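You operate a simulated robot arm through the tools that you are given. There is no shell and no other tool.

You run a simulated two-armed robot. Do the job below in one go: nothing can be reset, and whatever is moved stays where it is left.

TASK
Plug the lamp in where the charger is, with the green switch off while you swap.
Fine: the white charger goes in the tan tray; the grey plug is the lamp's; green switch on again at the end. Where these are worked on the way, their far stop is far enough and under half their travel is too little: green switch.

The check looks at the end state, three seconds after you hand in, the way a careful person would. Anything else that was tipped, shoved, dropped, spilled or broken makes it a failure.

THE ROBOT
Two 7-joint arms with four-finger grippers on one trunk that stands fixed in place. Base frame: the origin is at the foot of the trunk, x ahead of it, y to its left, z up. Lengths are in m, angles in degrees, forces in N, time in s.
The left shoulder is at [0.04, 0.181, 1.179], the right one opposite. With the tool pointing down near the work surface each hand reaches from about 0.26 to 0.82 m from the base axis, measured 20 degrees to its own side. Payload 3.67 kg a hand.
The tool frame of a hand sits at the grasp point between the pads (the TCP): z along the fingers, y along the line on which they close. The tips reach 0.028 m beyond it. The gripper opens to 0.112 m; its body begins 0.073 m behind the TCP.
Orientation is that of the tool frame in the base frame, as a unit quaternion [x, y, z, w]. With the fingers straight down and closing along the base's y, the tool's x points along the base's -x, its y along +y and its z along -z.

THE INTERFACE
- The arms move only by the tool move_arm. It takes "left_motion", "right_motion" or both (then of equal length, played together; a hand with none holds still); each is one flat list of numbers, 7 for each row, row after row: the shift along the base's x, y, z in mm, then the turn, a rotation vector about the base's x, y, z in degrees, then the finger opening in mm, from 0 to 112. In form: [tx, ty, tz, rx, ry, rz, claw, tx, ty, tz, rx, ry, rz, claw, ...]. A call has 1 to 20 rows; each row shifts and turns the commanded pose from where the row before left it. Each row takes 0.2 s and may step no farther than 0.05 m and 8.6 degrees from the row before; otherwise, or with a gripper value out of range, the whole call is refused. A pose out of reach is approached as far as the arm can. The call stops where the force on the tool passes 60 N (or 10 N more than at its start, if that is more) or the arm is blocked; 0.2 s more then pass. The fingers move at their own pace (about 0.0724 m/s each) and stop on an object; they squeeze with about 32 N. The grip force told is the motor's: it shows also when the fingers shut on nothing. Time passes only in rows, and 0.2 s behind the last, so rows that do not move let the fingers close. The reply holds the time, the measured pose of the TCP, the force on the tool along the base axes, the opening and the grip force, in the units named above and with some noise, with the torque about the TCP (base axes, N m) and any sound that the robot's microphone picked up, and new pictures: "pictures" is both (left out), scene, wrist or none (wrist: the cameras of the hands that moved).
- Cameras (640 x 400 px; columns grow to the right, rows downward): "scene" is now at [0.1015, 0.0259, 1.4008]; the picture's right is [0.31, -0.95, 0.00], its down [-0.61, -0.20, -0.77] and it looks along [0.73, 0.24, -0.64] (base axes); focal length 340 px, centre (320, 200). "left" rides on the left gripper at [0.06, 0.018, -0.104] in its tool frame; the picture's right is [-0.29, 0.96, 0.00], its down [-0.80, -0.24, -0.55] and it looks along [-0.53, -0.16, 0.83] (tool axes); focal length 234 px, centre (320, 200). "right" rides on the right gripper at [0.06, -0.018, -0.104] in its tool frame; the picture's right is [0.29, 0.96, 0.00], its down [-0.80, 0.24, -0.55] and it looks along [-0.53, 0.16, 0.83] (tool axes); focal length 234 px, centre (320, 200). There is no depth. A picture from a camera that has moved, and an enlarged one, comes with that camera's place and axes in the base frame and with its lens.
- raise_lower(by): moves the trunk up (or, below 0, down) by that many m; the arms and the scene camera ride with it, the base frame stays. It gives what a move gives, with no picture.
- turn_head(pan, tilt): turns the head with the scene camera to pan (to the left, within 86 degrees either way) and tilt (down, from -29 to 69), counted from straight ahead of the robot. It gives what a move gives, and a new picture of the scene camera.
- close_up(camera, box): a new picture of the part [left, top, right, bottom] of that camera's present view, enlarged. The clock stands still meanwhile.
- job_done(): hands the job in; it is judged then, once.

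Places have to be worked out from the pictures, the camera data and where the tool is seen. Open the grippers and draw the arms clear of the work before you hand the job in, unless the task says otherwise.

The tools are called after "Call:" as name(argument=value, ...) on one line, values as JSON. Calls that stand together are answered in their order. move_arm: Moves the arms, as the interface text tells. Its arguments: {"type":"object","properties":{"left_motion":{"type":"array","items":{"type":"number"}},"right_motion":{"type":"array","items":{"type":"number"}},"pictures":{"type":"string","enum":["both","scene","wrist","none"]}},"required":[]} The other tools are called the same way: raise_lower (by) moves the trunk up or down; turn_head (pan, tilt) turns the head that bears the scene camera; close_up (camera, box) takes an enlarged picture of a part of a camera's view; job_done () hands the job in.

At the start:

```text
clock: 0.0
left_ee_pos: [0.4422, 0.4753, 1.0706]
left_tool_rot: [0.001, 1.0, 0.0, 0.001]
left_force: [-1.0, 0.1, -0.2]
left_ft_torque: [0.02, -0.02, 0.03]
left_grip_width: 0.1121
left_grasp_force: 0.1
right_ee_pos: [0.4289, 0.0089, 1.1272]
right_tool_rot: [-0.001, 1.0, 0.0, 0.0]
right_force: [-0.6, -0.4, 0.3]
right_ft_torque: [-0.01, 0.05, 0.01]
right_grip_width: 0.112
right_grasp_force: 0.1
trunk travel left (down, up): [-0.3, 0.214]
head pan, tilt (commanded): [17.9, 39.9]
```

scene: 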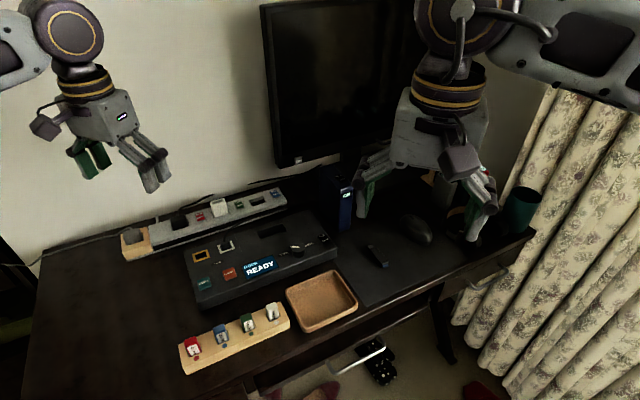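
right: 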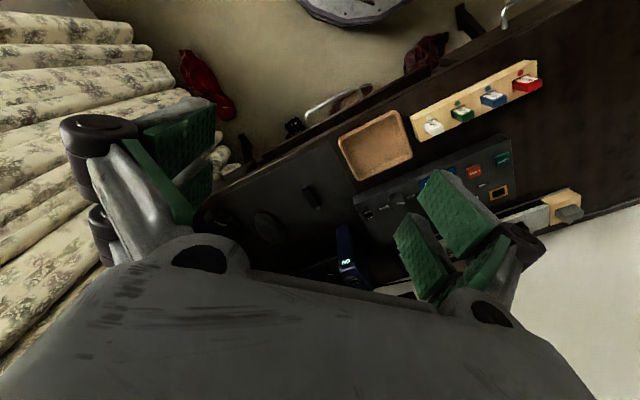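
left: 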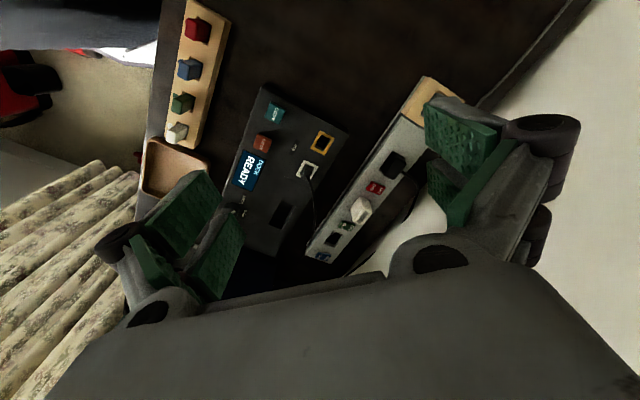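

The pictures show a power strip behind a dock device, with a white charger and several switches on it, a plug at its left end in a tan block, and a tan tray in front. I'll take enlarged views to tell these apart.

Call:
close_up(camera="scene", box=[110, 170, 310, 295])

Call:
close_up(camera="left", box=[290, 60, 490, 280])

Call:
close_up(camera="scene", box=[160, 220, 380, 380])

```text
3.20 times, centred on (210, 232) of scene
camera zoom: at [0.1015, 0.0259, 1.4008], right [0.31, -0.95, 0.0], down [-0.61, -0.2, -0.77], along [0.73, 0.24, -0.64], focal length 1089 px, centre (672, 96)
```

zoom: 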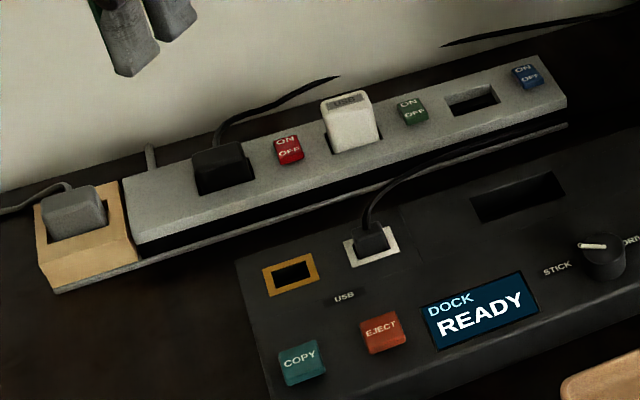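

```text
1.82 times, centred on (390, 170) of left
camera zoom: at [0.3831, 0.4915, 1.1761], right [0.29, 0.96, 0.0], down [0.8, -0.24, 0.55], along [0.53, -0.16, -0.83], focal length 426 px, centre (193, 254)
```

zoom: 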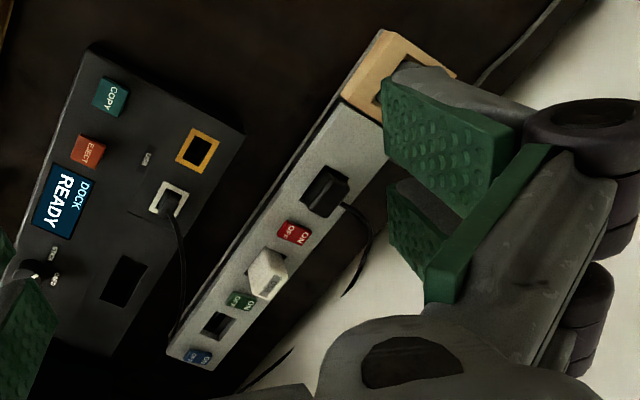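

```text
2.50 times, centred on (270, 300) of scene
camera zoom: at [0.1015, 0.0259, 1.4008], right [0.31, -0.95, 0.0], down [-0.61, -0.2, -0.77], along [0.73, 0.24, -0.64], focal length 851 px, centre (445, -50)
```

zoom: 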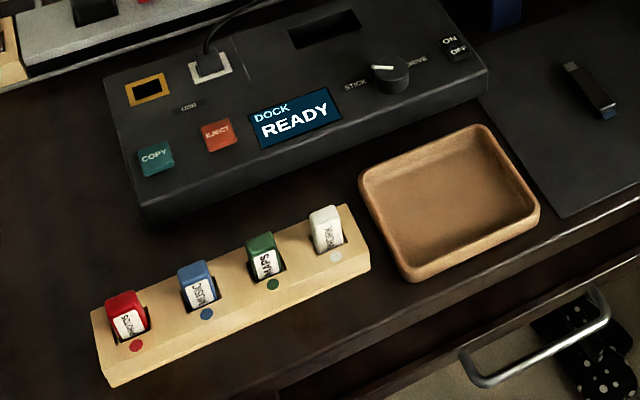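

The white charger (labelled USB) sits in the middle socket between the red and green switches, and the grey plug is parked in a tan holder at the strip's left end. I'll zoom in more on the green switch, the charger and the grey plug.

Call:
close_up(camera="scene", box=[190, 185, 290, 235])

Call:
close_up(camera="scene", box=[110, 215, 200, 270])

Call:
close_up(camera="left", box=[300, 140, 420, 270])

Call:
turn_head(pan=38, tilt=42)

```text
6.40 times, centred on (240, 210) of scene
camera zoom: at [0.1015, 0.0259, 1.4008], right [0.31, -0.95, 0.0], down [-0.61, -0.2, -0.77], along [0.73, 0.24, -0.64], focal length 2178 px, centre (832, 136)
```

zoom: 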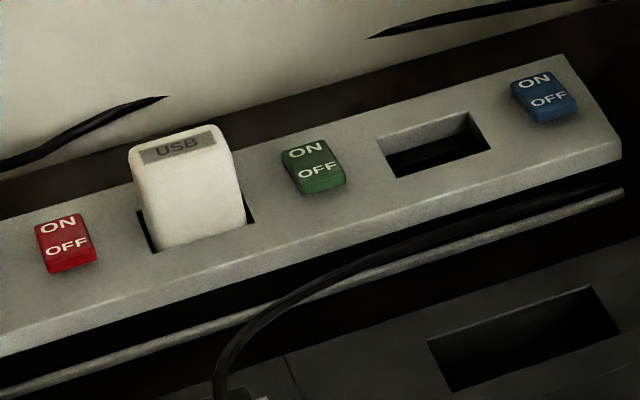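

```text
7.11 times, centred on (155, 242) of scene
camera zoom: at [0.1015, 0.0259, 1.4008], right [0.31, -0.95, 0.0], down [-0.61, -0.2, -0.77], along [0.73, 0.24, -0.64], focal length 2420 px, centre (1493, -102)
```

zoom: 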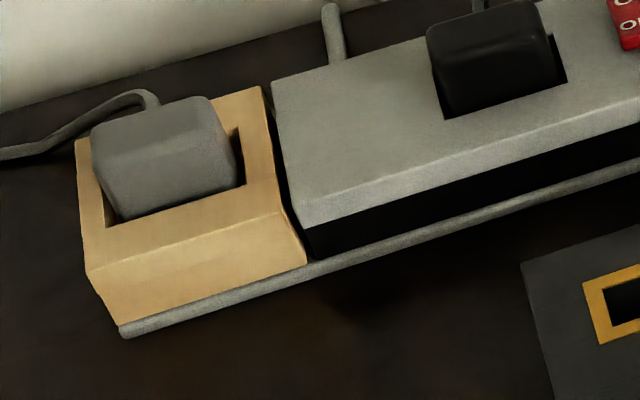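

```text
3.08 times, centred on (360, 205) of left
camera zoom: at [0.3831, 0.4915, 1.1761], right [0.29, 0.96, 0.0], down [0.8, -0.24, 0.55], along [0.53, -0.16, -0.83], focal length 720 px, centre (197, 185)
```

zoom: 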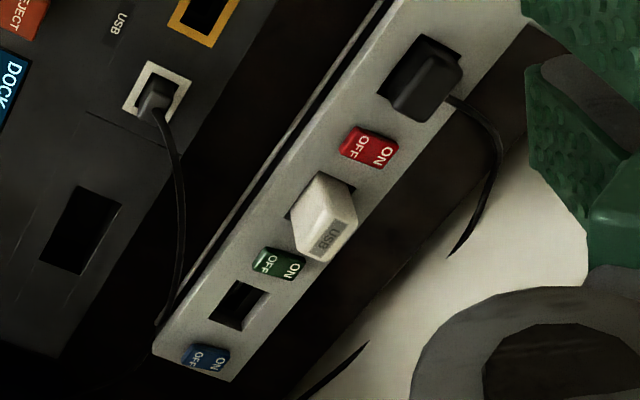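

```text
clock: 0.8
left_ee_pos: [0.4416, 0.4747, 1.0709]
left_tool_rot: [0.0, 1.0, -0.001, 0.0]
left_force: [0.3, 0.2, -0.3]
left_ft_torque: [0.0, -0.01, 0.0]
left_grip_width: 0.1121
left_grasp_force: 0.1
right_ee_pos: [0.4292, 0.0096, 1.1281]
right_tool_rot: [0.0, 1.0, 0.0, -0.001]
right_force: [-0.7, 0.6, -0.1]
right_ft_torque: [0.0, -0.04, -0.01]
right_grip_width: 0.112
right_grasp_force: 0.1
trunk travel left (down, up): [-0.3, 0.214]
head pan, tilt (commanded): [38.0, 42.0]
camera scene: at [0.0865, 0.0512, 1.3977], right [0.62, -0.79, 0.0], down [-0.53, -0.41, -0.74], along [0.59, 0.46, -0.67], focal length 340 px, centre (320, 200)
```

scene: 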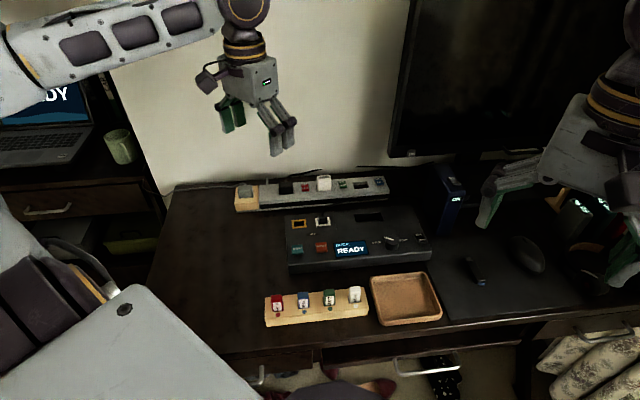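

The green switch comes out near (0.70, 0.45, 0.795) and the charger top near (0.66, 0.49, 0.80), with the strip running at about -45 degrees. I'll zoom in on the left gripper's fingers, the switches and the wall behind the strip.

Call:
close_up(camera="scene", box=[180, 40, 320, 170])

Call:
close_up(camera="scene", box=[290, 165, 400, 215])

Call:
close_up(camera="scene", box=[220, 165, 330, 220])

Call:
close_up(camera="left", box=[60, 60, 600, 400])

```text
3.08 times, centred on (250, 105) of scene
camera zoom: at [0.0865, 0.0512, 1.3977], right [0.62, -0.79, 0.0], down [-0.53, -0.41, -0.74], along [0.59, 0.46, -0.67], focal length 1047 px, centre (535, 492)
```

zoom: 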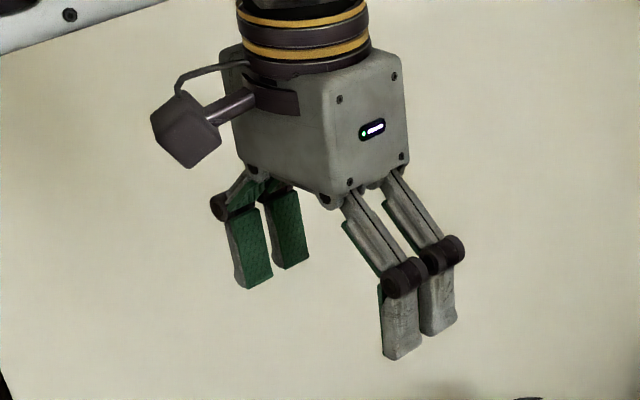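

```text
5.82 times, centred on (345, 190) of scene
camera zoom: at [0.0865, 0.0512, 1.3977], right [0.62, -0.79, 0.0], down [-0.53, -0.41, -0.74], along [0.59, 0.46, -0.67], focal length 1980 px, centre (174, 258)
```

zoom: 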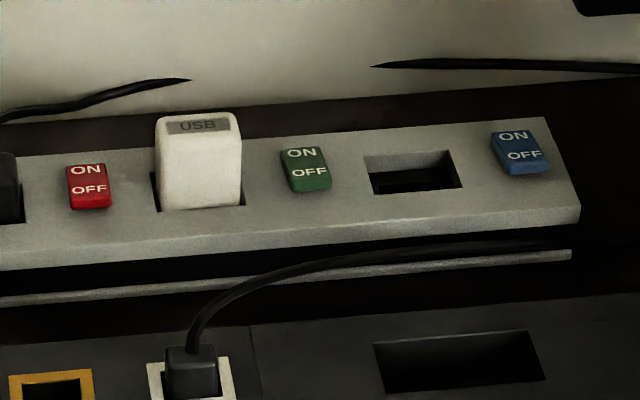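

```text
5.82 times, centred on (275, 192) of scene
camera zoom: at [0.0865, 0.0512, 1.3977], right [0.62, -0.79, 0.0], down [-0.53, -0.41, -0.74], along [0.59, 0.46, -0.67], focal length 1980 px, centre (582, 244)
```

zoom: 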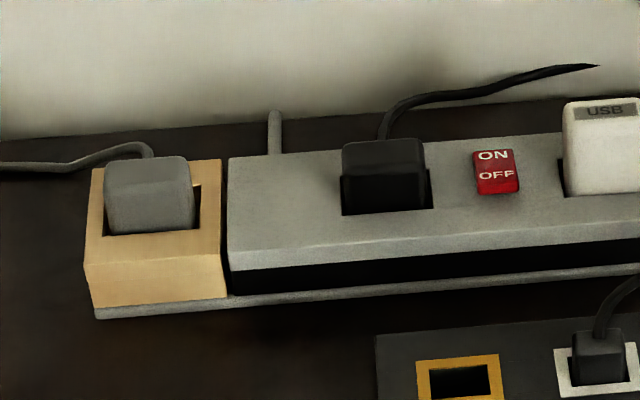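

```text
1.18 times, centred on (330, 230) of left
camera zoom: at [0.3831, 0.4915, 1.1761], right [0.29, 0.96, 0.0], down [0.8, -0.24, 0.55], along [0.53, -0.16, -0.83], focal length 276 px, centre (308, 165)
```

zoom: 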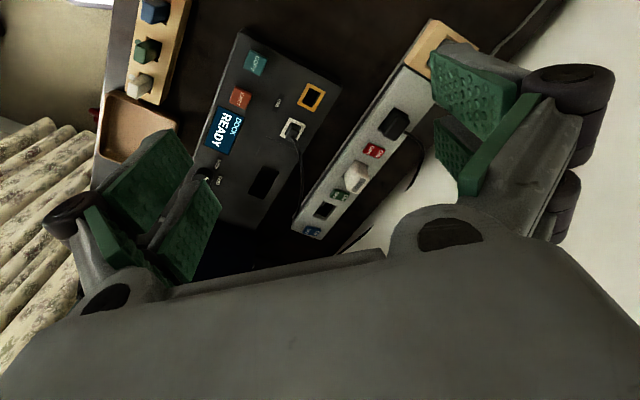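

The fingers are paired on each side, so I'll close across the strip, which means turning the tool -45 degrees. I'll carry the left hand to about (0.66, 0.46, 0.95), above the strip, and look down along it.

Call:
move_arm(left_motion=[20, 0, -6, 0, 0, -5.625, 100, 20, 0, -10, 0, 0, -5.625, 100, 20, 0, -12, 0, 0, -5.625, 80, 20, -2, -12, 0, 0, -5.625, 80, 20, -2, -12, 0, 0, -5.625, 80, 20, -2, -12, 0, 0, -5.625, 80, 20, -2, -12, 0, 0, -5.625, 80, 20, -2, -12, 0, 0, -5.625, 80, 20, -2, -12, 0, 0, 0, 80, 20, -3, -10, 0, 0, 0, 80, 0, 0, 0, 0, 0, 0, 80, 0, 0, 0, 0, 0, 0, 80], pictures="both")

```text
clock: 3.4
left_ee_pos: [0.6425, 0.4605, 0.9605]
left_tool_rot: [0.383, 0.924, 0.0, 0.0]
left_force: [0.1, -0.3, 0.0]
left_ft_torque: [0.01, -0.01, -0.02]
left_grip_width: 0.0801
left_grasp_force: 0.0
right_ee_pos: [0.4292, 0.0102, 1.129]
right_tool_rot: [0.0, 1.0, 0.0, 0.0]
right_force: [0.1, 0.4, -0.8]
right_ft_torque: [0.0, 0.01, 0.0]
right_grip_width: 0.1118
right_grasp_force: 0.1
trunk travel left (down, up): [-0.3, 0.214]
head pan, tilt (commanded): [38.0, 42.0]
camera scene: at [0.0867, 0.0511, 1.3976], right [0.62, -0.79, 0.0], down [-0.53, -0.41, -0.74], along [0.59, 0.46, -0.67], focal length 340 px, centre (320, 200)
camera left: at [0.613, 0.5139, 1.0655], right [0.88, 0.47, 0.0], down [0.39, -0.73, 0.55], along [0.26, -0.49, -0.83], focal length 234 px, centre (320, 200)
```

scene: 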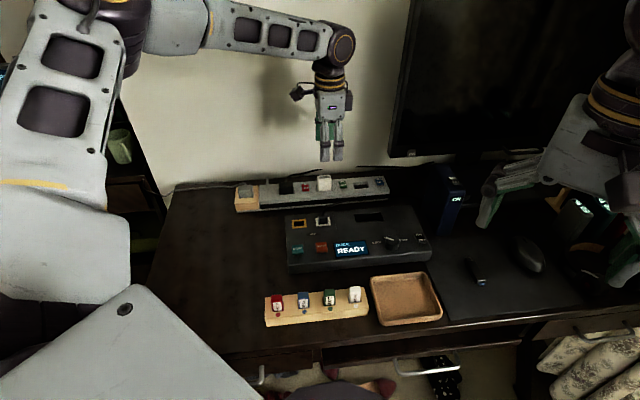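
left: 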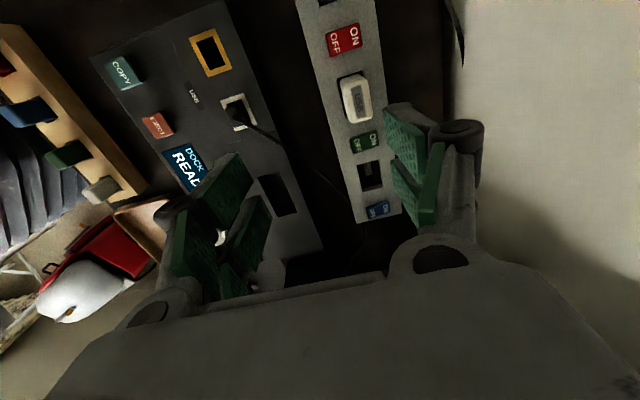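

The hand is above the strip with the fingers closing across it. I'll enlarge the wrist view to measure the strip's direction and the parts on it.

Call:
close_up(camera="left", box=[290, 0, 410, 120])

Call:
close_up(camera="left", box=[320, 110, 420, 230])

Call:
close_up(camera="scene", box=[280, 130, 400, 210])

```text
3.33 times, centred on (350, 60) of left
camera zoom: at [0.613, 0.5139, 1.0655], right [0.88, 0.47, 0.0], down [0.39, -0.73, 0.55], along [0.26, -0.49, -0.83], focal length 781 px, centre (220, 667)
```

zoom: 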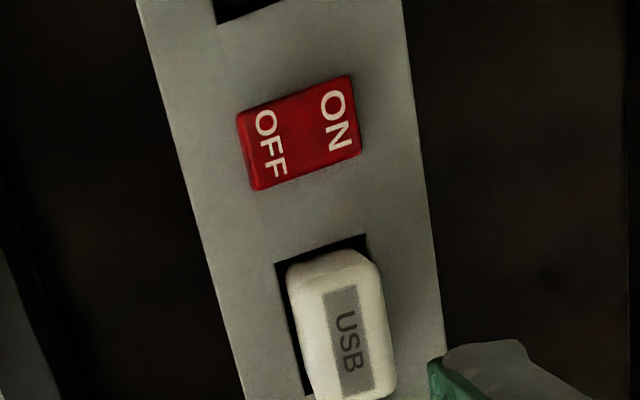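

```text
3.33 times, centred on (370, 170) of left
camera zoom: at [0.613, 0.5139, 1.0655], right [0.88, 0.47, 0.0], down [0.39, -0.73, 0.55], along [0.26, -0.49, -0.83], focal length 781 px, centre (153, 300)
```

zoom: 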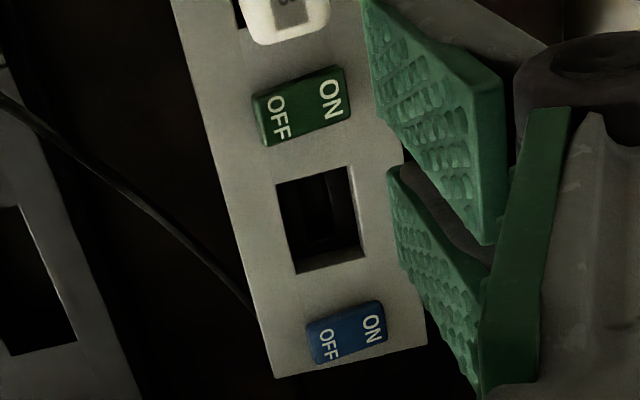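

```text
5.00 times, centred on (340, 170) of scene
camera zoom: at [0.0867, 0.0511, 1.3976], right [0.62, -0.79, 0.0], down [-0.53, -0.41, -0.74], along [0.59, 0.46, -0.67], focal length 1702 px, centre (220, 350)
```

zoom: 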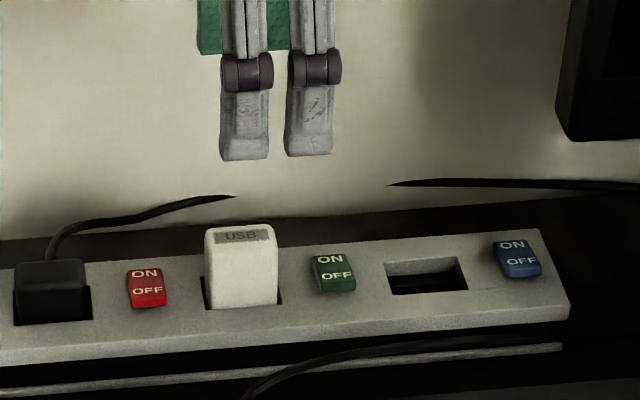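

The readings fit together: the strip top is at z≈0.787, the green rocker is near (0.705, 0.4545) and the charger measures about 44 x 30 mm with its top near 0.82. All the rockers look ON (rear half down), so I'll close the fingers and hover above the front (OFF) half of the green one, shifted right to clear the charger.

Call:
move_arm(left_motion=[16, -7, -10, 0, 0, 0, 40, 16, -7, -20, 0, 0, 0, 0, 15, -7, -20, 0, 0, 0, 0, 15, -7, -20, 0, 0, 0, 0, 0, 0, -15, 0, 0, 0, 0, 0, 0, 0, 0, 0, 0, 0, 0, 0, 0, 0, 0, 0, 0], pictures="both")

Call:
close_up(camera="scene", box=[300, 120, 400, 210])

Call:
close_up(camera="left", box=[250, 0, 450, 250])

```text
clock: 5.0
left_ee_pos: [0.6923, 0.4319, 0.8813]
left_tool_rot: [0.382, 0.924, 0.001, 0.002]
left_force: [0.1, 0.6, -0.3]
left_ft_torque: [-0.03, 0.0, -0.03]
left_grip_width: 0.0
left_grasp_force: 32.1
left hand out of reach, approached as far as the arm can: row 4, 5
right_ee_pos: [0.4279, 0.0109, 1.128]
right_tool_rot: [0.0, 1.0, 0.0, 0.0]
right_force: [-0.6, 0.8, -0.1]
right_ft_torque: [0.04, 0.01, 0.05]
right_grip_width: 0.112
right_grasp_force: 0.1
trunk travel left (down, up): [-0.3, 0.214]
head pan, tilt (commanded): [38.0, 42.0]
camera scene: at [0.0864, 0.0514, 1.3977], right [0.62, -0.79, 0.0], down [-0.53, -0.41, -0.74], along [0.59, 0.46, -0.67], focal length 340 px, centre (320, 200)
camera left: at [0.6623, 0.4857, 0.9862], right [0.88, 0.47, 0.0], down [0.39, -0.73, 0.56], along [0.27, -0.49, -0.83], focal length 234 px, centre (320, 200)
```

scene: 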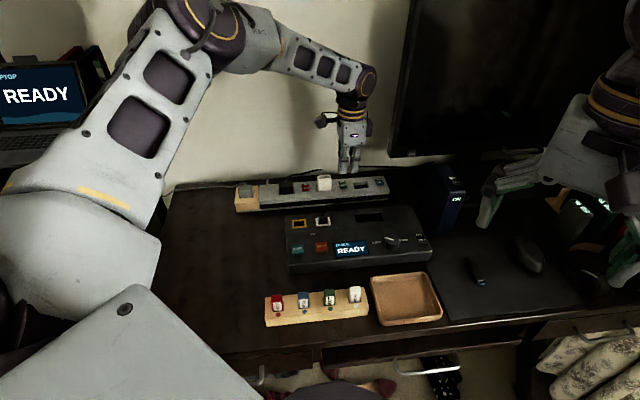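
left: 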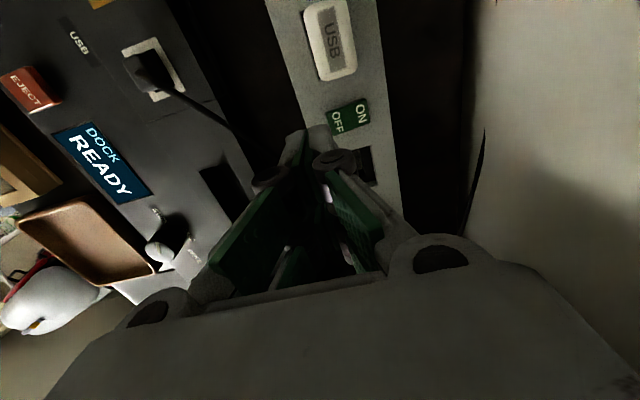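

```text
4.44 times, centred on (350, 165) of scene
camera zoom: at [0.0864, 0.0514, 1.3977], right [0.62, -0.79, 0.0], down [-0.53, -0.41, -0.74], along [0.59, 0.46, -0.67], focal length 1513 px, centre (187, 356)
```

zoom: 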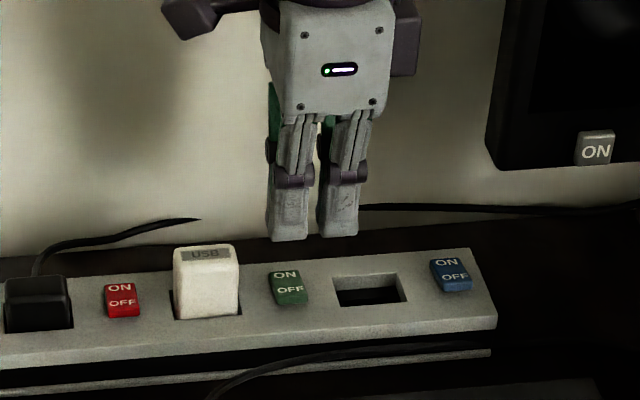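

```text
1.60 times, centred on (350, 125) of left
camera zoom: at [0.6623, 0.4857, 0.9862], right [0.88, 0.47, 0.0], down [0.39, -0.73, 0.56], along [0.27, -0.49, -0.83], focal length 375 px, centre (272, 320)
```

zoom: 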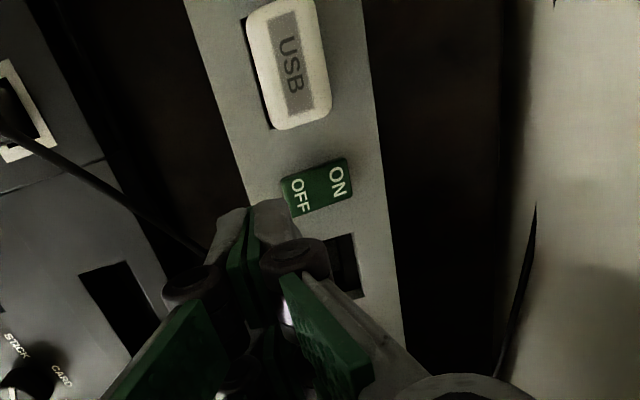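

That pose is just past the arm's reach: the hand stopped about 12 mm short. I'll draw the hand back and up, then lower the trunk so the shoulder sits nearer the wrist's height and the reach grows.

Call:
move_arm(left_motion=[-15, 7, 20, 0, 0, 0, 0, -16, 7, 40, 0, 0, 0, 0, -16, 7, 45, 0, 0, 0, 0, 0, 0, 45, 0, 0, 0, 0, 0, 0, 35, 0, 0, 0, 0, 0, 0, 0, 0, 0, 0, 0], pictures="none")

Call:
raise_lower(by=-0.16)

```text
clock: 6.4
left_ee_pos: [0.6453, 0.4527, 1.0667]
left_tool_rot: [0.383, 0.924, 0.0, 0.0]
left_force: [0.7, -0.6, -0.8]
left_ft_torque: [0.04, 0.0, 0.0]
left_grip_width: 0.0
left_grasp_force: 32.2
right_ee_pos: [0.4292, 0.0099, 1.1291]
right_tool_rot: [0.0, 1.0, 0.0, -0.001]
right_force: [-0.1, 0.6, 0.3]
right_ft_torque: [-0.02, 0.04, 0.0]
right_grip_width: 0.1119
right_grasp_force: 0.0
trunk travel left (down, up): [-0.3, 0.214]
head pan, tilt (commanded): [38.0, 42.0]
```

```text
clock: 8.3
left_ee_pos: [0.6453, 0.4526, 0.9076]
left_tool_rot: [0.383, 0.924, 0.001, 0.0]
left_force: [0.1, -0.7, 0.7]
left_ft_torque: [0.0, 0.02, -0.01]
left_grip_width: 0.0
left_grasp_force: 31.6
right_ee_pos: [0.4288, 0.0103, 0.9693]
right_tool_rot: [0.0, 1.0, 0.001, 0.0]
right_force: [-0.8, 0.4, 0.4]
right_ft_torque: [0.03, 0.02, 0.01]
right_grip_width: 0.1121
right_grasp_force: 0.1
trunk travel left (down, up): [-0.14, 0.374]
head pan, tilt (commanded): [38.0, 42.0]
```

The shoulder is now at about 1.02 m and the left hand at (0.645, 0.453, 0.908). I'll try the same hover point above the green switch again.

Call:
move_arm(left_motion=[20, -7, 0, 0, 0, 0, 0, 20, -7, -10, 0, 0, 0, 0, 19, -6, -18, 0, 0, 0, 0, 0, 0, 0, 0, 0, 0, 0], pictures="both")

Call:
close_up(camera="scene", box=[280, 90, 420, 190])

Call:
close_up(camera="left", box=[250, 0, 450, 250])

```text
clock: 9.3
left_ee_pos: [0.7032, 0.4324, 0.8812]
left_tool_rot: [0.383, 0.924, -0.001, 0.001]
left_force: [-0.4, -0.3, 0.0]
left_ft_torque: [0.02, -0.02, 0.01]
left_grip_width: 0.0001
left_grasp_force: 31.7
right_ee_pos: [0.4281, 0.0103, 0.9683]
right_tool_rot: [-0.001, 1.0, 0.001, -0.001]
right_force: [-0.5, -0.4, 0.2]
right_ft_torque: [-0.02, 0.0, 0.06]
right_grip_width: 0.1121
right_grasp_force: 0.1
trunk travel left (down, up): [-0.14, 0.374]
head pan, tilt (commanded): [38.0, 42.0]
camera scene: at [0.0857, 0.0513, 1.2381], right [0.62, -0.79, 0.0], down [-0.53, -0.41, -0.74], along [0.59, 0.46, -0.67], focal length 340 px, centre (320, 200)
camera left: at [0.6744, 0.4859, 0.9847], right [0.88, 0.47, 0.0], down [0.39, -0.73, 0.55], along [0.26, -0.49, -0.83], focal length 234 px, centre (320, 200)
```

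scene: 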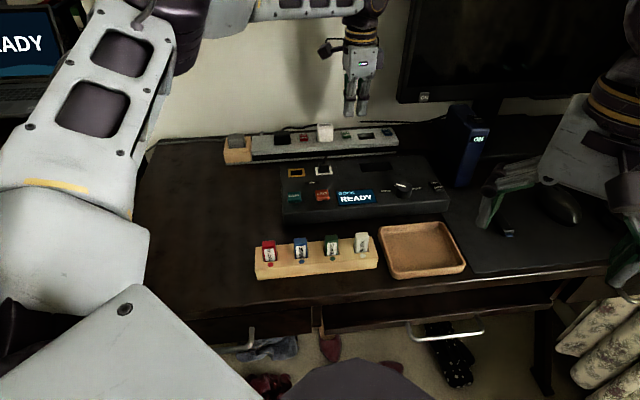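
left: 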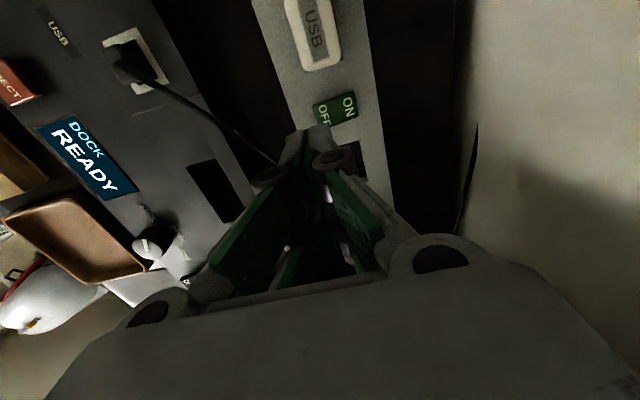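

```text
4.00 times, centred on (350, 140) of scene
camera zoom: at [0.0857, 0.0513, 1.2381], right [0.62, -0.79, 0.0], down [-0.53, -0.41, -0.74], along [0.59, 0.46, -0.67], focal length 1361 px, centre (200, 440)
```

zoom: 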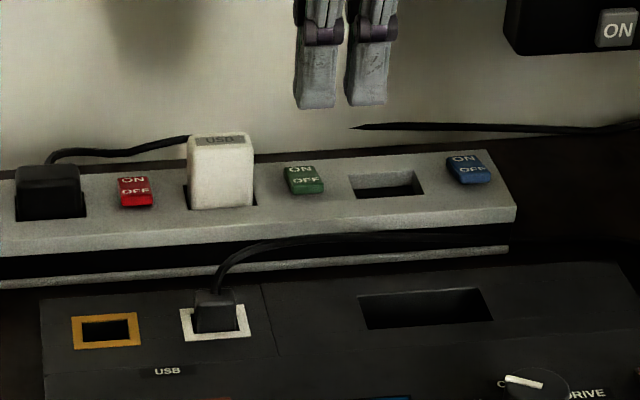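

```text
1.60 times, centred on (350, 125) of left
camera zoom: at [0.6744, 0.4859, 0.9847], right [0.88, 0.47, 0.0], down [0.39, -0.73, 0.55], along [0.26, -0.49, -0.83], focal length 375 px, centre (272, 320)
```

zoom: 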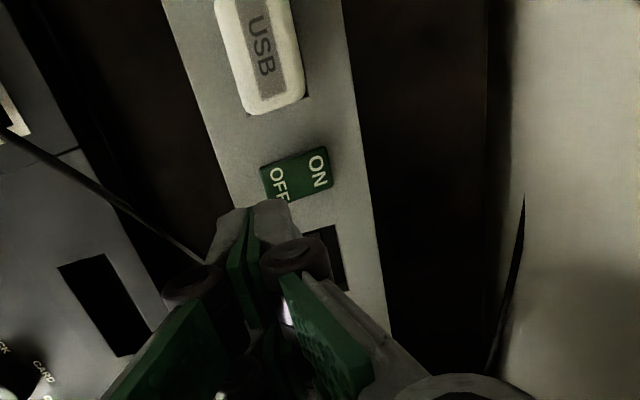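

The pose is now reachable. The closed tips are about ±14.5 mm thick and the rocker spans n≈0.802–0.835 across the strip, so I'll shift 10 mm forward of its pivot and come down to just above the OFF end.

Call:
move_arm(left_motion=[-7.5, -7.5, -10, 0, 0, 0, 0, 0, 0, -18, 0, 0, 0, 0, 0, 0, -17, 0, 0, 0, 0, 0, 0, 0, 0, 0, 0, 0], pictures="both")

Call:
close_up(camera="scene", box=[300, 90, 400, 170])

Call:
close_up(camera="left", box=[250, 0, 450, 200])

```text
clock: 10.3
left_ee_pos: [0.6967, 0.4249, 0.8341]
left_tool_rot: [0.383, 0.924, -0.001, 0.0]
left_force: [0.1, -0.1, 0.0]
left_ft_torque: [-0.01, 0.0, 0.0]
left_grip_width: 0.0
left_grasp_force: 31.6
right_ee_pos: [0.4283, 0.01, 0.9689]
right_tool_rot: [0.0, 1.0, 0.0, -0.001]
right_force: [-0.1, -0.4, 0.3]
right_ft_torque: [-0.01, -0.02, 0.0]
right_grip_width: 0.112
right_grasp_force: 0.1
trunk travel left (down, up): [-0.14, 0.374]
head pan, tilt (commanded): [38.0, 42.0]
camera scene: at [0.0863, 0.0511, 1.2381], right [0.62, -0.79, 0.0], down [-0.53, -0.41, -0.74], along [0.59, 0.46, -0.67], focal length 340 px, centre (320, 200)
camera left: at [0.6671, 0.4782, 0.9394], right [0.88, 0.47, 0.0], down [0.39, -0.73, 0.55], along [0.26, -0.49, -0.83], focal length 234 px, centre (320, 200)
```

scene: 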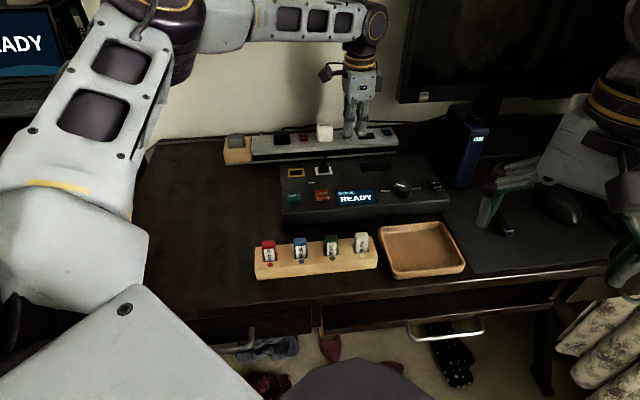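
left: 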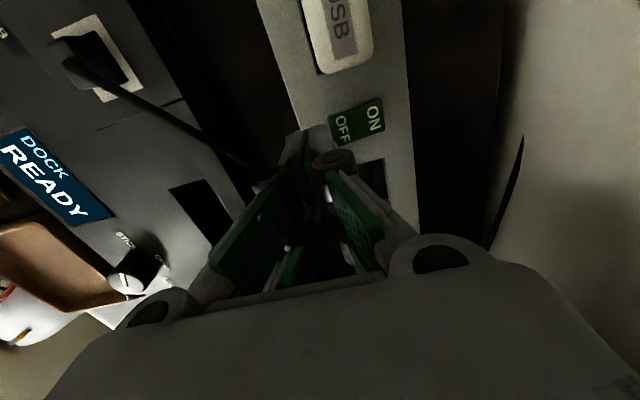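

```text
5.00 times, centred on (350, 130) of scene
camera zoom: at [0.0863, 0.0511, 1.2381], right [0.62, -0.79, 0.0], down [-0.53, -0.41, -0.74], along [0.59, 0.46, -0.67], focal length 1702 px, centre (170, 550)
```

zoom: 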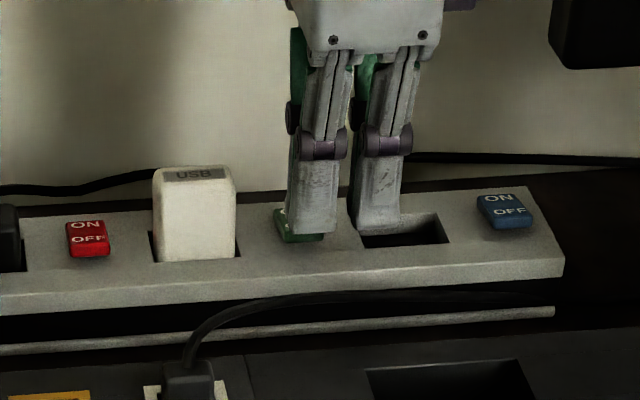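

```text
2.00 times, centred on (350, 100) of left
camera zoom: at [0.6671, 0.4782, 0.9394], right [0.88, 0.47, 0.0], down [0.39, -0.73, 0.55], along [0.26, -0.49, -0.83], focal length 468 px, centre (260, 400)
```

zoom: 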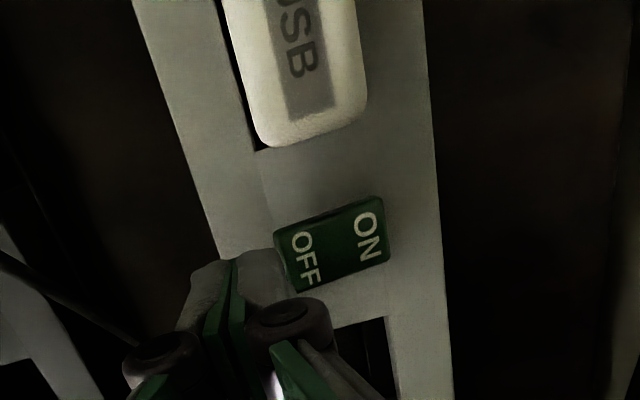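

The tips are at about z=0.806, overlapping the OFF end by about 6 mm and clear of the charger. I'll nudge 2 mm rearward and press down in small steps, watching the force.

Call:
move_arm(left_motion=[1.4, 1.4, -4, 0, 0, 0, 0, 0, 0, -2, 0, 0, 0, 0, 0, 0, -2, 0, 0, 0, 0, 0, 0, -2, 0, 0, 0, 0], pictures="none")

```text
clock: 11.3
left_ee_pos: [0.6983, 0.4269, 0.8249]
left_tool_rot: [0.382, 0.924, 0.001, 0.0]
left_force: [0.6, 0.4, -0.1]
left_ft_torque: [-0.01, 0.01, 0.0]
left_grip_width: 0.0
left_grasp_force: 32.0
right_ee_pos: [0.4286, 0.0108, 0.9685]
right_tool_rot: [0.0, 1.0, 0.0, -0.001]
right_force: [-0.7, 0.3, 0.1]
right_ft_torque: [-0.01, -0.01, 0.0]
right_grip_width: 0.112
right_grasp_force: 0.1
trunk travel left (down, up): [-0.14, 0.374]
head pan, tilt (commanded): [38.0, 42.0]
```

No contact yet at TCP z=0.825, with the tips near 0.797. I'll continue down in 1.5 mm steps.

Call:
move_arm(left_motion=[0, 0, -1.5, 0, 0, 0, 0, 0, 0, -1.5, 0, 0, 0, 0], pictures="none")

Call:
close_up(camera="left", box=[250, 0, 450, 200])

```text
clock: 11.9
left_ee_pos: [0.6972, 0.4267, 0.822]
left_tool_rot: [0.383, 0.924, 0.0, 0.0]
left_force: [-3.7, -2.0, 3.7]
left_ft_torque: [0.0, 0.08, 0.04]
left_grip_width: 0.0004
left_grasp_force: 32.0
right_ee_pos: [0.4284, 0.01, 0.9697]
right_tool_rot: [0.0, 1.0, -0.001, 0.0]
right_force: [0.1, 0.1, 0.3]
right_ft_torque: [0.01, -0.01, -0.01]
right_grip_width: 0.112
right_grasp_force: 0.0
trunk travel left (down, up): [-0.14, 0.374]
head pan, tilt (commanded): [38.0, 42.0]
```

```text
2.00 times, centred on (350, 100) of left
camera zoom: at [0.6678, 0.4795, 0.9272], right [0.88, 0.47, 0.0], down [0.39, -0.73, 0.55], along [0.26, -0.49, -0.83], focal length 468 px, centre (260, 400)
```

zoom: 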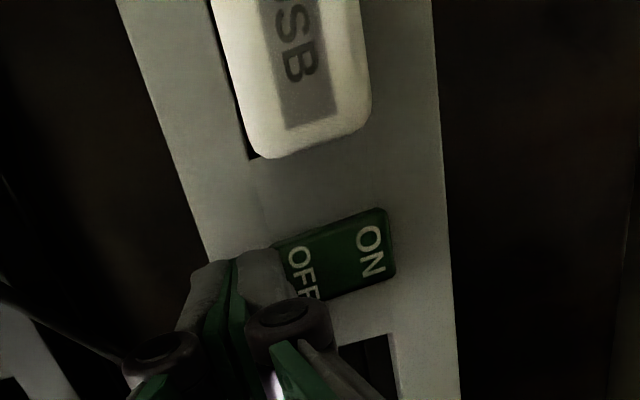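

There's contact with as much sideways (forward) force as vertical, so the finger's rounded edge is only catching the rocker's end. I'll lift 5 mm, shift 4 mm further onto the rocker and press again.

Call:
move_arm(left_motion=[0, 0, 5, 0, 0, 0, 0, 2.8, 2.8, 0, 0, 0, 0, 0, 0, 0, -3, 0, 0, 0, 0, 0, 0, -1.5, 0, 0, 0, 0, 0, 0, -1, 0, 0, 0, 0], pictures="none")

Call:
close_up(camera="left", box=[250, 0, 450, 200])

```text
clock: 13.1
left_ee_pos: [0.7008, 0.4295, 0.8211]
left_tool_rot: [0.383, 0.924, 0.0, 0.0]
left_force: [0.3, -0.2, 0.5]
left_ft_torque: [-0.03, -0.01, 0.01]
left_grip_width: 0.0003
left_grasp_force: 32.0
right_ee_pos: [0.4287, 0.0104, 0.9681]
right_tool_rot: [0.0, 1.0, 0.0, -0.001]
right_force: [-0.9, 0.9, 0.3]
right_ft_torque: [-0.01, 0.04, 0.01]
right_grip_width: 0.1115
right_grasp_force: 0.1
trunk travel left (down, up): [-0.14, 0.374]
head pan, tilt (commanded): [38.0, 42.0]
```

```text
2.00 times, centred on (350, 100) of left
camera zoom: at [0.6712, 0.4831, 0.9256], right [0.88, 0.47, 0.0], down [0.39, -0.73, 0.55], along [0.26, -0.49, -0.83], focal length 468 px, centre (260, 400)
```

zoom: 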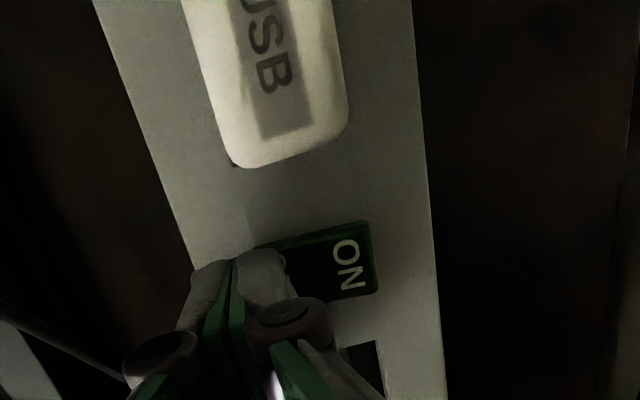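

The rocker's shading has changed, so it seems to have rotated, with almost no force left. I'll press a little further until I feel its stop.

Call:
move_arm(left_motion=[0, 0, -1, 0, 0, 0, 0, 0, 0, -1, 0, 0, 0, 0], pictures="none")

Call:
close_up(camera="left", box=[250, 0, 450, 200])

Call:
close_up(camera="scene", box=[300, 90, 400, 170])

```text
clock: 13.7
left_ee_pos: [0.7003, 0.4297, 0.8195]
left_tool_rot: [0.383, 0.924, 0.0, 0.0]
left_force: [0.5, 0.2, -0.2]
left_ft_torque: [0.0, 0.0, -0.03]
left_grip_width: 0.0
left_grasp_force: 32.3
right_ee_pos: [0.4286, 0.0099, 0.9701]
right_tool_rot: [0.0, 1.0, 0.001, 0.001]
right_force: [0.8, 0.3, 0.2]
right_ft_torque: [0.02, 0.0, -0.02]
right_grip_width: 0.1121
right_grasp_force: 0.0
trunk travel left (down, up): [-0.14, 0.374]
head pan, tilt (commanded): [38.0, 42.0]
```

```text
2.00 times, centred on (350, 100) of left
camera zoom: at [0.6712, 0.4832, 0.9238], right [0.88, 0.47, 0.0], down [0.39, -0.73, 0.55], along [0.26, -0.49, -0.83], focal length 468 px, centre (260, 400)
```

zoom: 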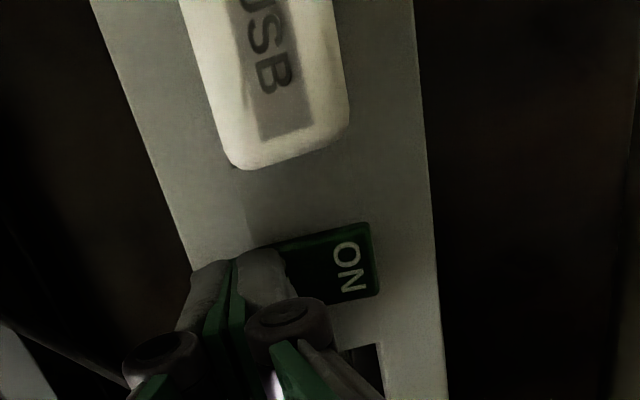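

```text
5.00 times, centred on (350, 130) of scene
camera zoom: at [0.0864, 0.0512, 1.238], right [0.62, -0.79, 0.0], down [-0.53, -0.41, -0.74], along [0.59, 0.46, -0.67], focal length 1702 px, centre (170, 550)
```

zoom: 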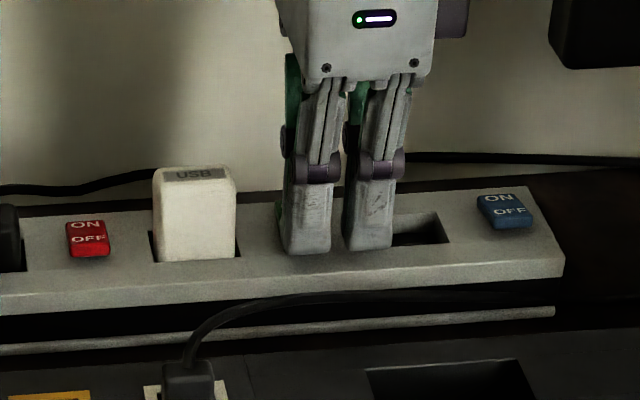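

No force remains with the tips at 0.7915, which suggests the rocker snapped over. I'll lift off and move to above the charger while opening the fingers, then check the switch.

Call:
move_arm(left_motion=[0, 0, 30, 0, 0, 0, 0, 0, 0, 35, 0, 0, 0, 0, -11, 20, 0, 0, 0, 0, 30, -11, 20, 0, 0, 0, 0, 64, -11, 20.5, 0, 0, 0, 0, 64, 0, 0, 0, 0, 0, 0, 64], pictures="both")

Call:
close_up(camera="scene", box=[300, 90, 400, 170])

Call:
close_up(camera="left", box=[250, 0, 450, 250])

```text
clock: 15.1
left_ee_pos: [0.6683, 0.49, 0.8841]
left_tool_rot: [0.383, 0.924, 0.001, -0.001]
left_force: [0.0, 0.2, 0.0]
left_ft_torque: [0.03, 0.04, -0.03]
left_grip_width: 0.0641
left_grasp_force: 0.0
right_ee_pos: [0.4289, 0.0099, 0.9681]
right_tool_rot: [0.0, 1.0, 0.0, 0.0]
right_force: [0.0, -0.2, -0.4]
right_ft_torque: [0.01, -0.01, 0.02]
right_grip_width: 0.1121
right_grasp_force: 0.1
trunk travel left (down, up): [-0.14, 0.374]
head pan, tilt (commanded): [38.0, 42.0]
camera scene: at [0.0867, 0.0507, 1.238], right [0.62, -0.79, 0.0], down [-0.53, -0.41, -0.74], along [0.59, 0.46, -0.67], focal length 340 px, centre (320, 200)
camera left: at [0.6381, 0.5435, 0.9893], right [0.88, 0.47, 0.0], down [0.39, -0.73, 0.55], along [0.26, -0.49, -0.83], focal length 234 px, centre (320, 200)
```

scene: 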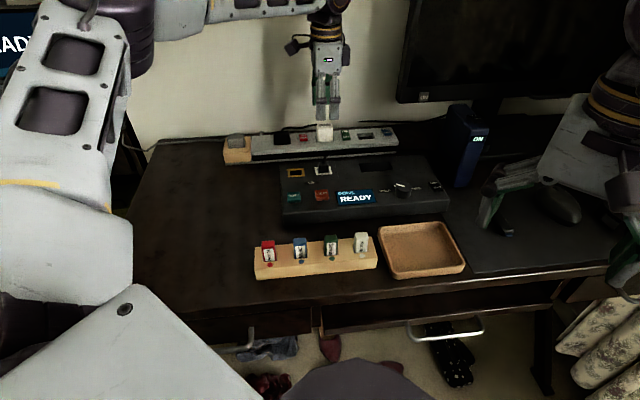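
left: 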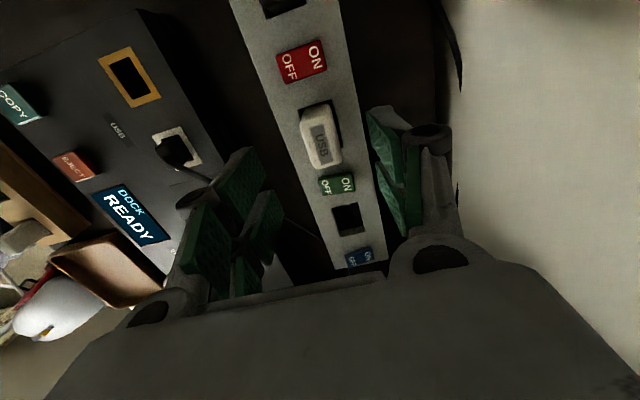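

```text
5.00 times, centred on (350, 130) of scene
camera zoom: at [0.0867, 0.0507, 1.238], right [0.62, -0.79, 0.0], down [-0.53, -0.41, -0.74], along [0.59, 0.46, -0.67], focal length 1702 px, centre (170, 550)
```

zoom: 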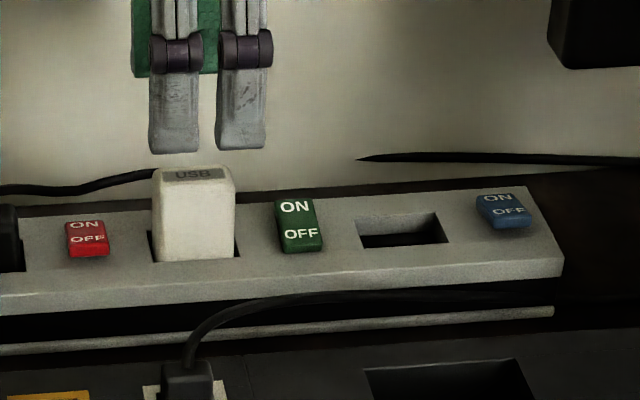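

```text
1.60 times, centred on (350, 125) of left
camera zoom: at [0.6381, 0.5435, 0.9893], right [0.88, 0.47, 0.0], down [0.39, -0.73, 0.55], along [0.26, -0.49, -0.83], focal length 375 px, centre (272, 320)
```

zoom: 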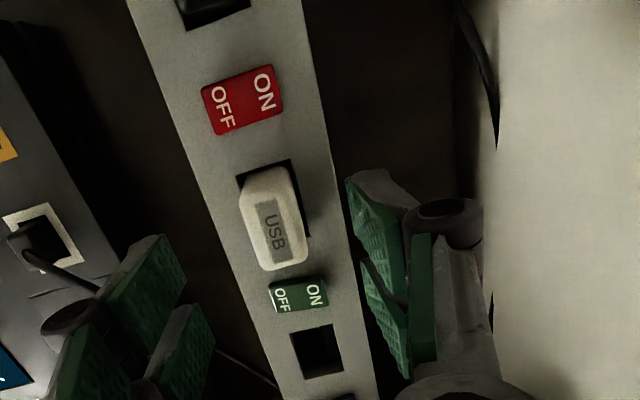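

The green rocker is now tipped with OFF down, opposite to the red and blue ones. The fingers straddle the charger (TCP e=0.126, n=0.819), so I'll go down to z≈0.822 and close on it.

Call:
move_arm(left_motion=[0, 0, -20, 0, 0, 0, 64, 0, 0, -20, 0, 0, 0, 64, 0, 0, -15, 0, 0, 0, 64, 0, 0, -7, 0, 0, 0, 64, 0, 0, 0, 0, 0, 0, 64], pictures="wrist")

Call:
close_up(camera="scene", box=[280, 80, 380, 160])

Call:
close_up(camera="left", box=[200, 0, 440, 250])

```text
clock: 16.3
left_ee_pos: [0.6684, 0.4889, 0.8215]
left_tool_rot: [0.382, 0.924, 0.0, 0.0]
left_force: [0.4, 0.5, -0.7]
left_ft_torque: [0.03, -0.01, 0.01]
left_grip_width: 0.0641
left_grasp_force: 0.0
right_ee_pos: [0.4284, 0.0099, 0.9683]
right_tool_rot: [0.0, 1.0, 0.0, 0.0]
right_force: [0.5, -0.2, -0.8]
right_ft_torque: [0.0, -0.01, -0.03]
right_grip_width: 0.1121
right_grasp_force: 0.1
trunk travel left (down, up): [-0.14, 0.374]
head pan, tilt (commanded): [38.0, 42.0]
camera left: at [0.6382, 0.5434, 0.9269], right [0.88, 0.47, 0.0], down [0.39, -0.73, 0.55], along [0.26, -0.49, -0.83], focal length 234 px, centre (320, 200)
```

left: 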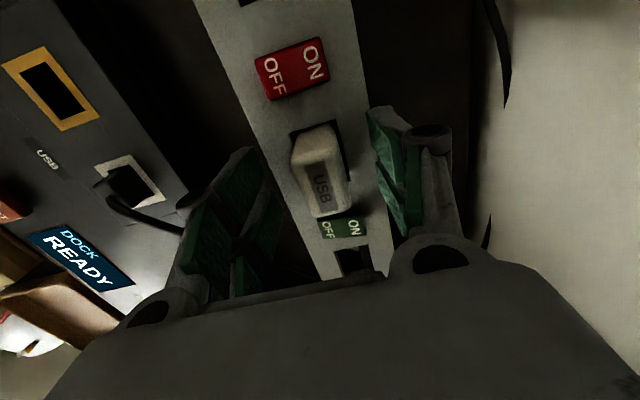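

```text
5.00 times, centred on (330, 120) of scene
camera zoom: at [0.0865, 0.0512, 1.238], right [0.62, -0.79, 0.0], down [-0.53, -0.41, -0.74], along [0.59, 0.46, -0.67], focal length 1702 px, centre (270, 600)
```

zoom: 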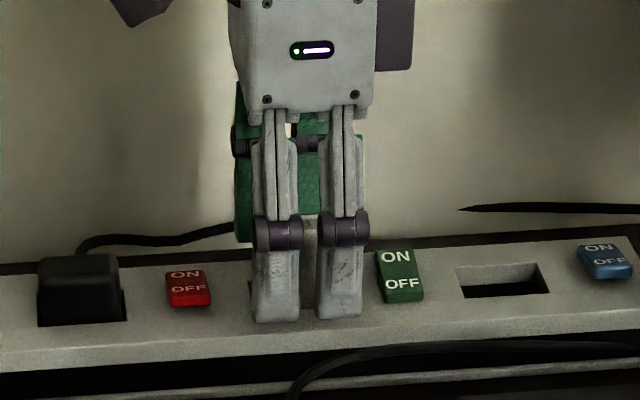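

```text
1.60 times, centred on (320, 125) of left
camera zoom: at [0.6382, 0.5434, 0.9269], right [0.88, 0.47, 0.0], down [0.39, -0.73, 0.55], along [0.26, -0.49, -0.83], focal length 375 px, centre (320, 320)
```

zoom: 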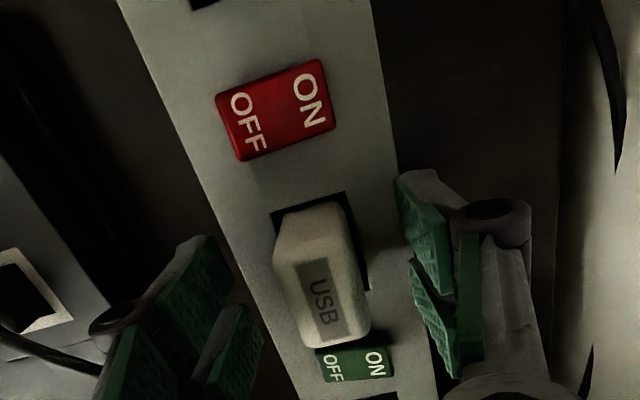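

The fingers straddle the charger with the tips clear of the strip and the switches. I'll close now and check the grip.

Call:
move_arm(left_motion=[0, 0, 0, 0, 0, 0, 20, 0, 0, 0, 0, 0, 0, 0, 0, 0, 0, 0, 0, 0, 0, 0, 0, 0, 0, 0, 0, 0], pictures="wrist")

Call:
close_up(camera="left", box=[200, 0, 440, 250])

```text
clock: 17.3
left_ee_pos: [0.6678, 0.4902, 0.8216]
left_tool_rot: [0.382, 0.924, 0.0, 0.0]
left_force: [0.2, 0.8, 1.3]
left_ft_torque: [0.02, -0.03, 0.0]
left_grip_width: 0.0246
left_grasp_force: 31.5
right_ee_pos: [0.4285, 0.0099, 0.9689]
right_tool_rot: [0.0, 1.0, 0.0, 0.0]
right_force: [-0.8, -0.1, -0.2]
right_ft_torque: [0.0, 0.02, -0.03]
right_grip_width: 0.112
right_grasp_force: 0.0
trunk travel left (down, up): [-0.14, 0.374]
head pan, tilt (commanded): [38.0, 42.0]
camera left: at [0.6383, 0.5434, 0.9271], right [0.88, 0.47, 0.0], down [0.39, -0.73, 0.55], along [0.26, -0.49, -0.83], focal length 234 px, centre (320, 200)
```

left: 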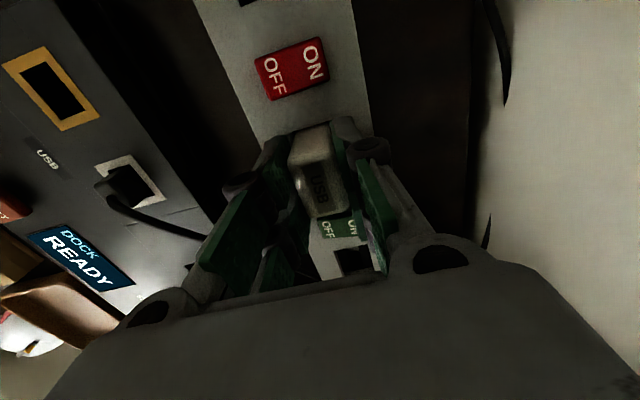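

```text
1.60 times, centred on (320, 125) of left
camera zoom: at [0.6383, 0.5434, 0.9271], right [0.88, 0.47, 0.0], down [0.39, -0.73, 0.55], along [0.26, -0.49, -0.83], focal length 375 px, centre (320, 320)
```

zoom: 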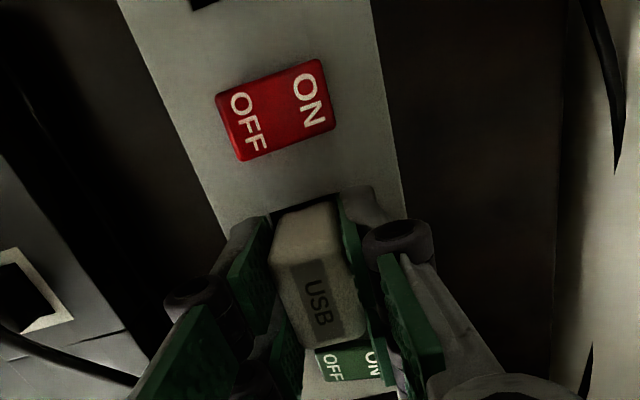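

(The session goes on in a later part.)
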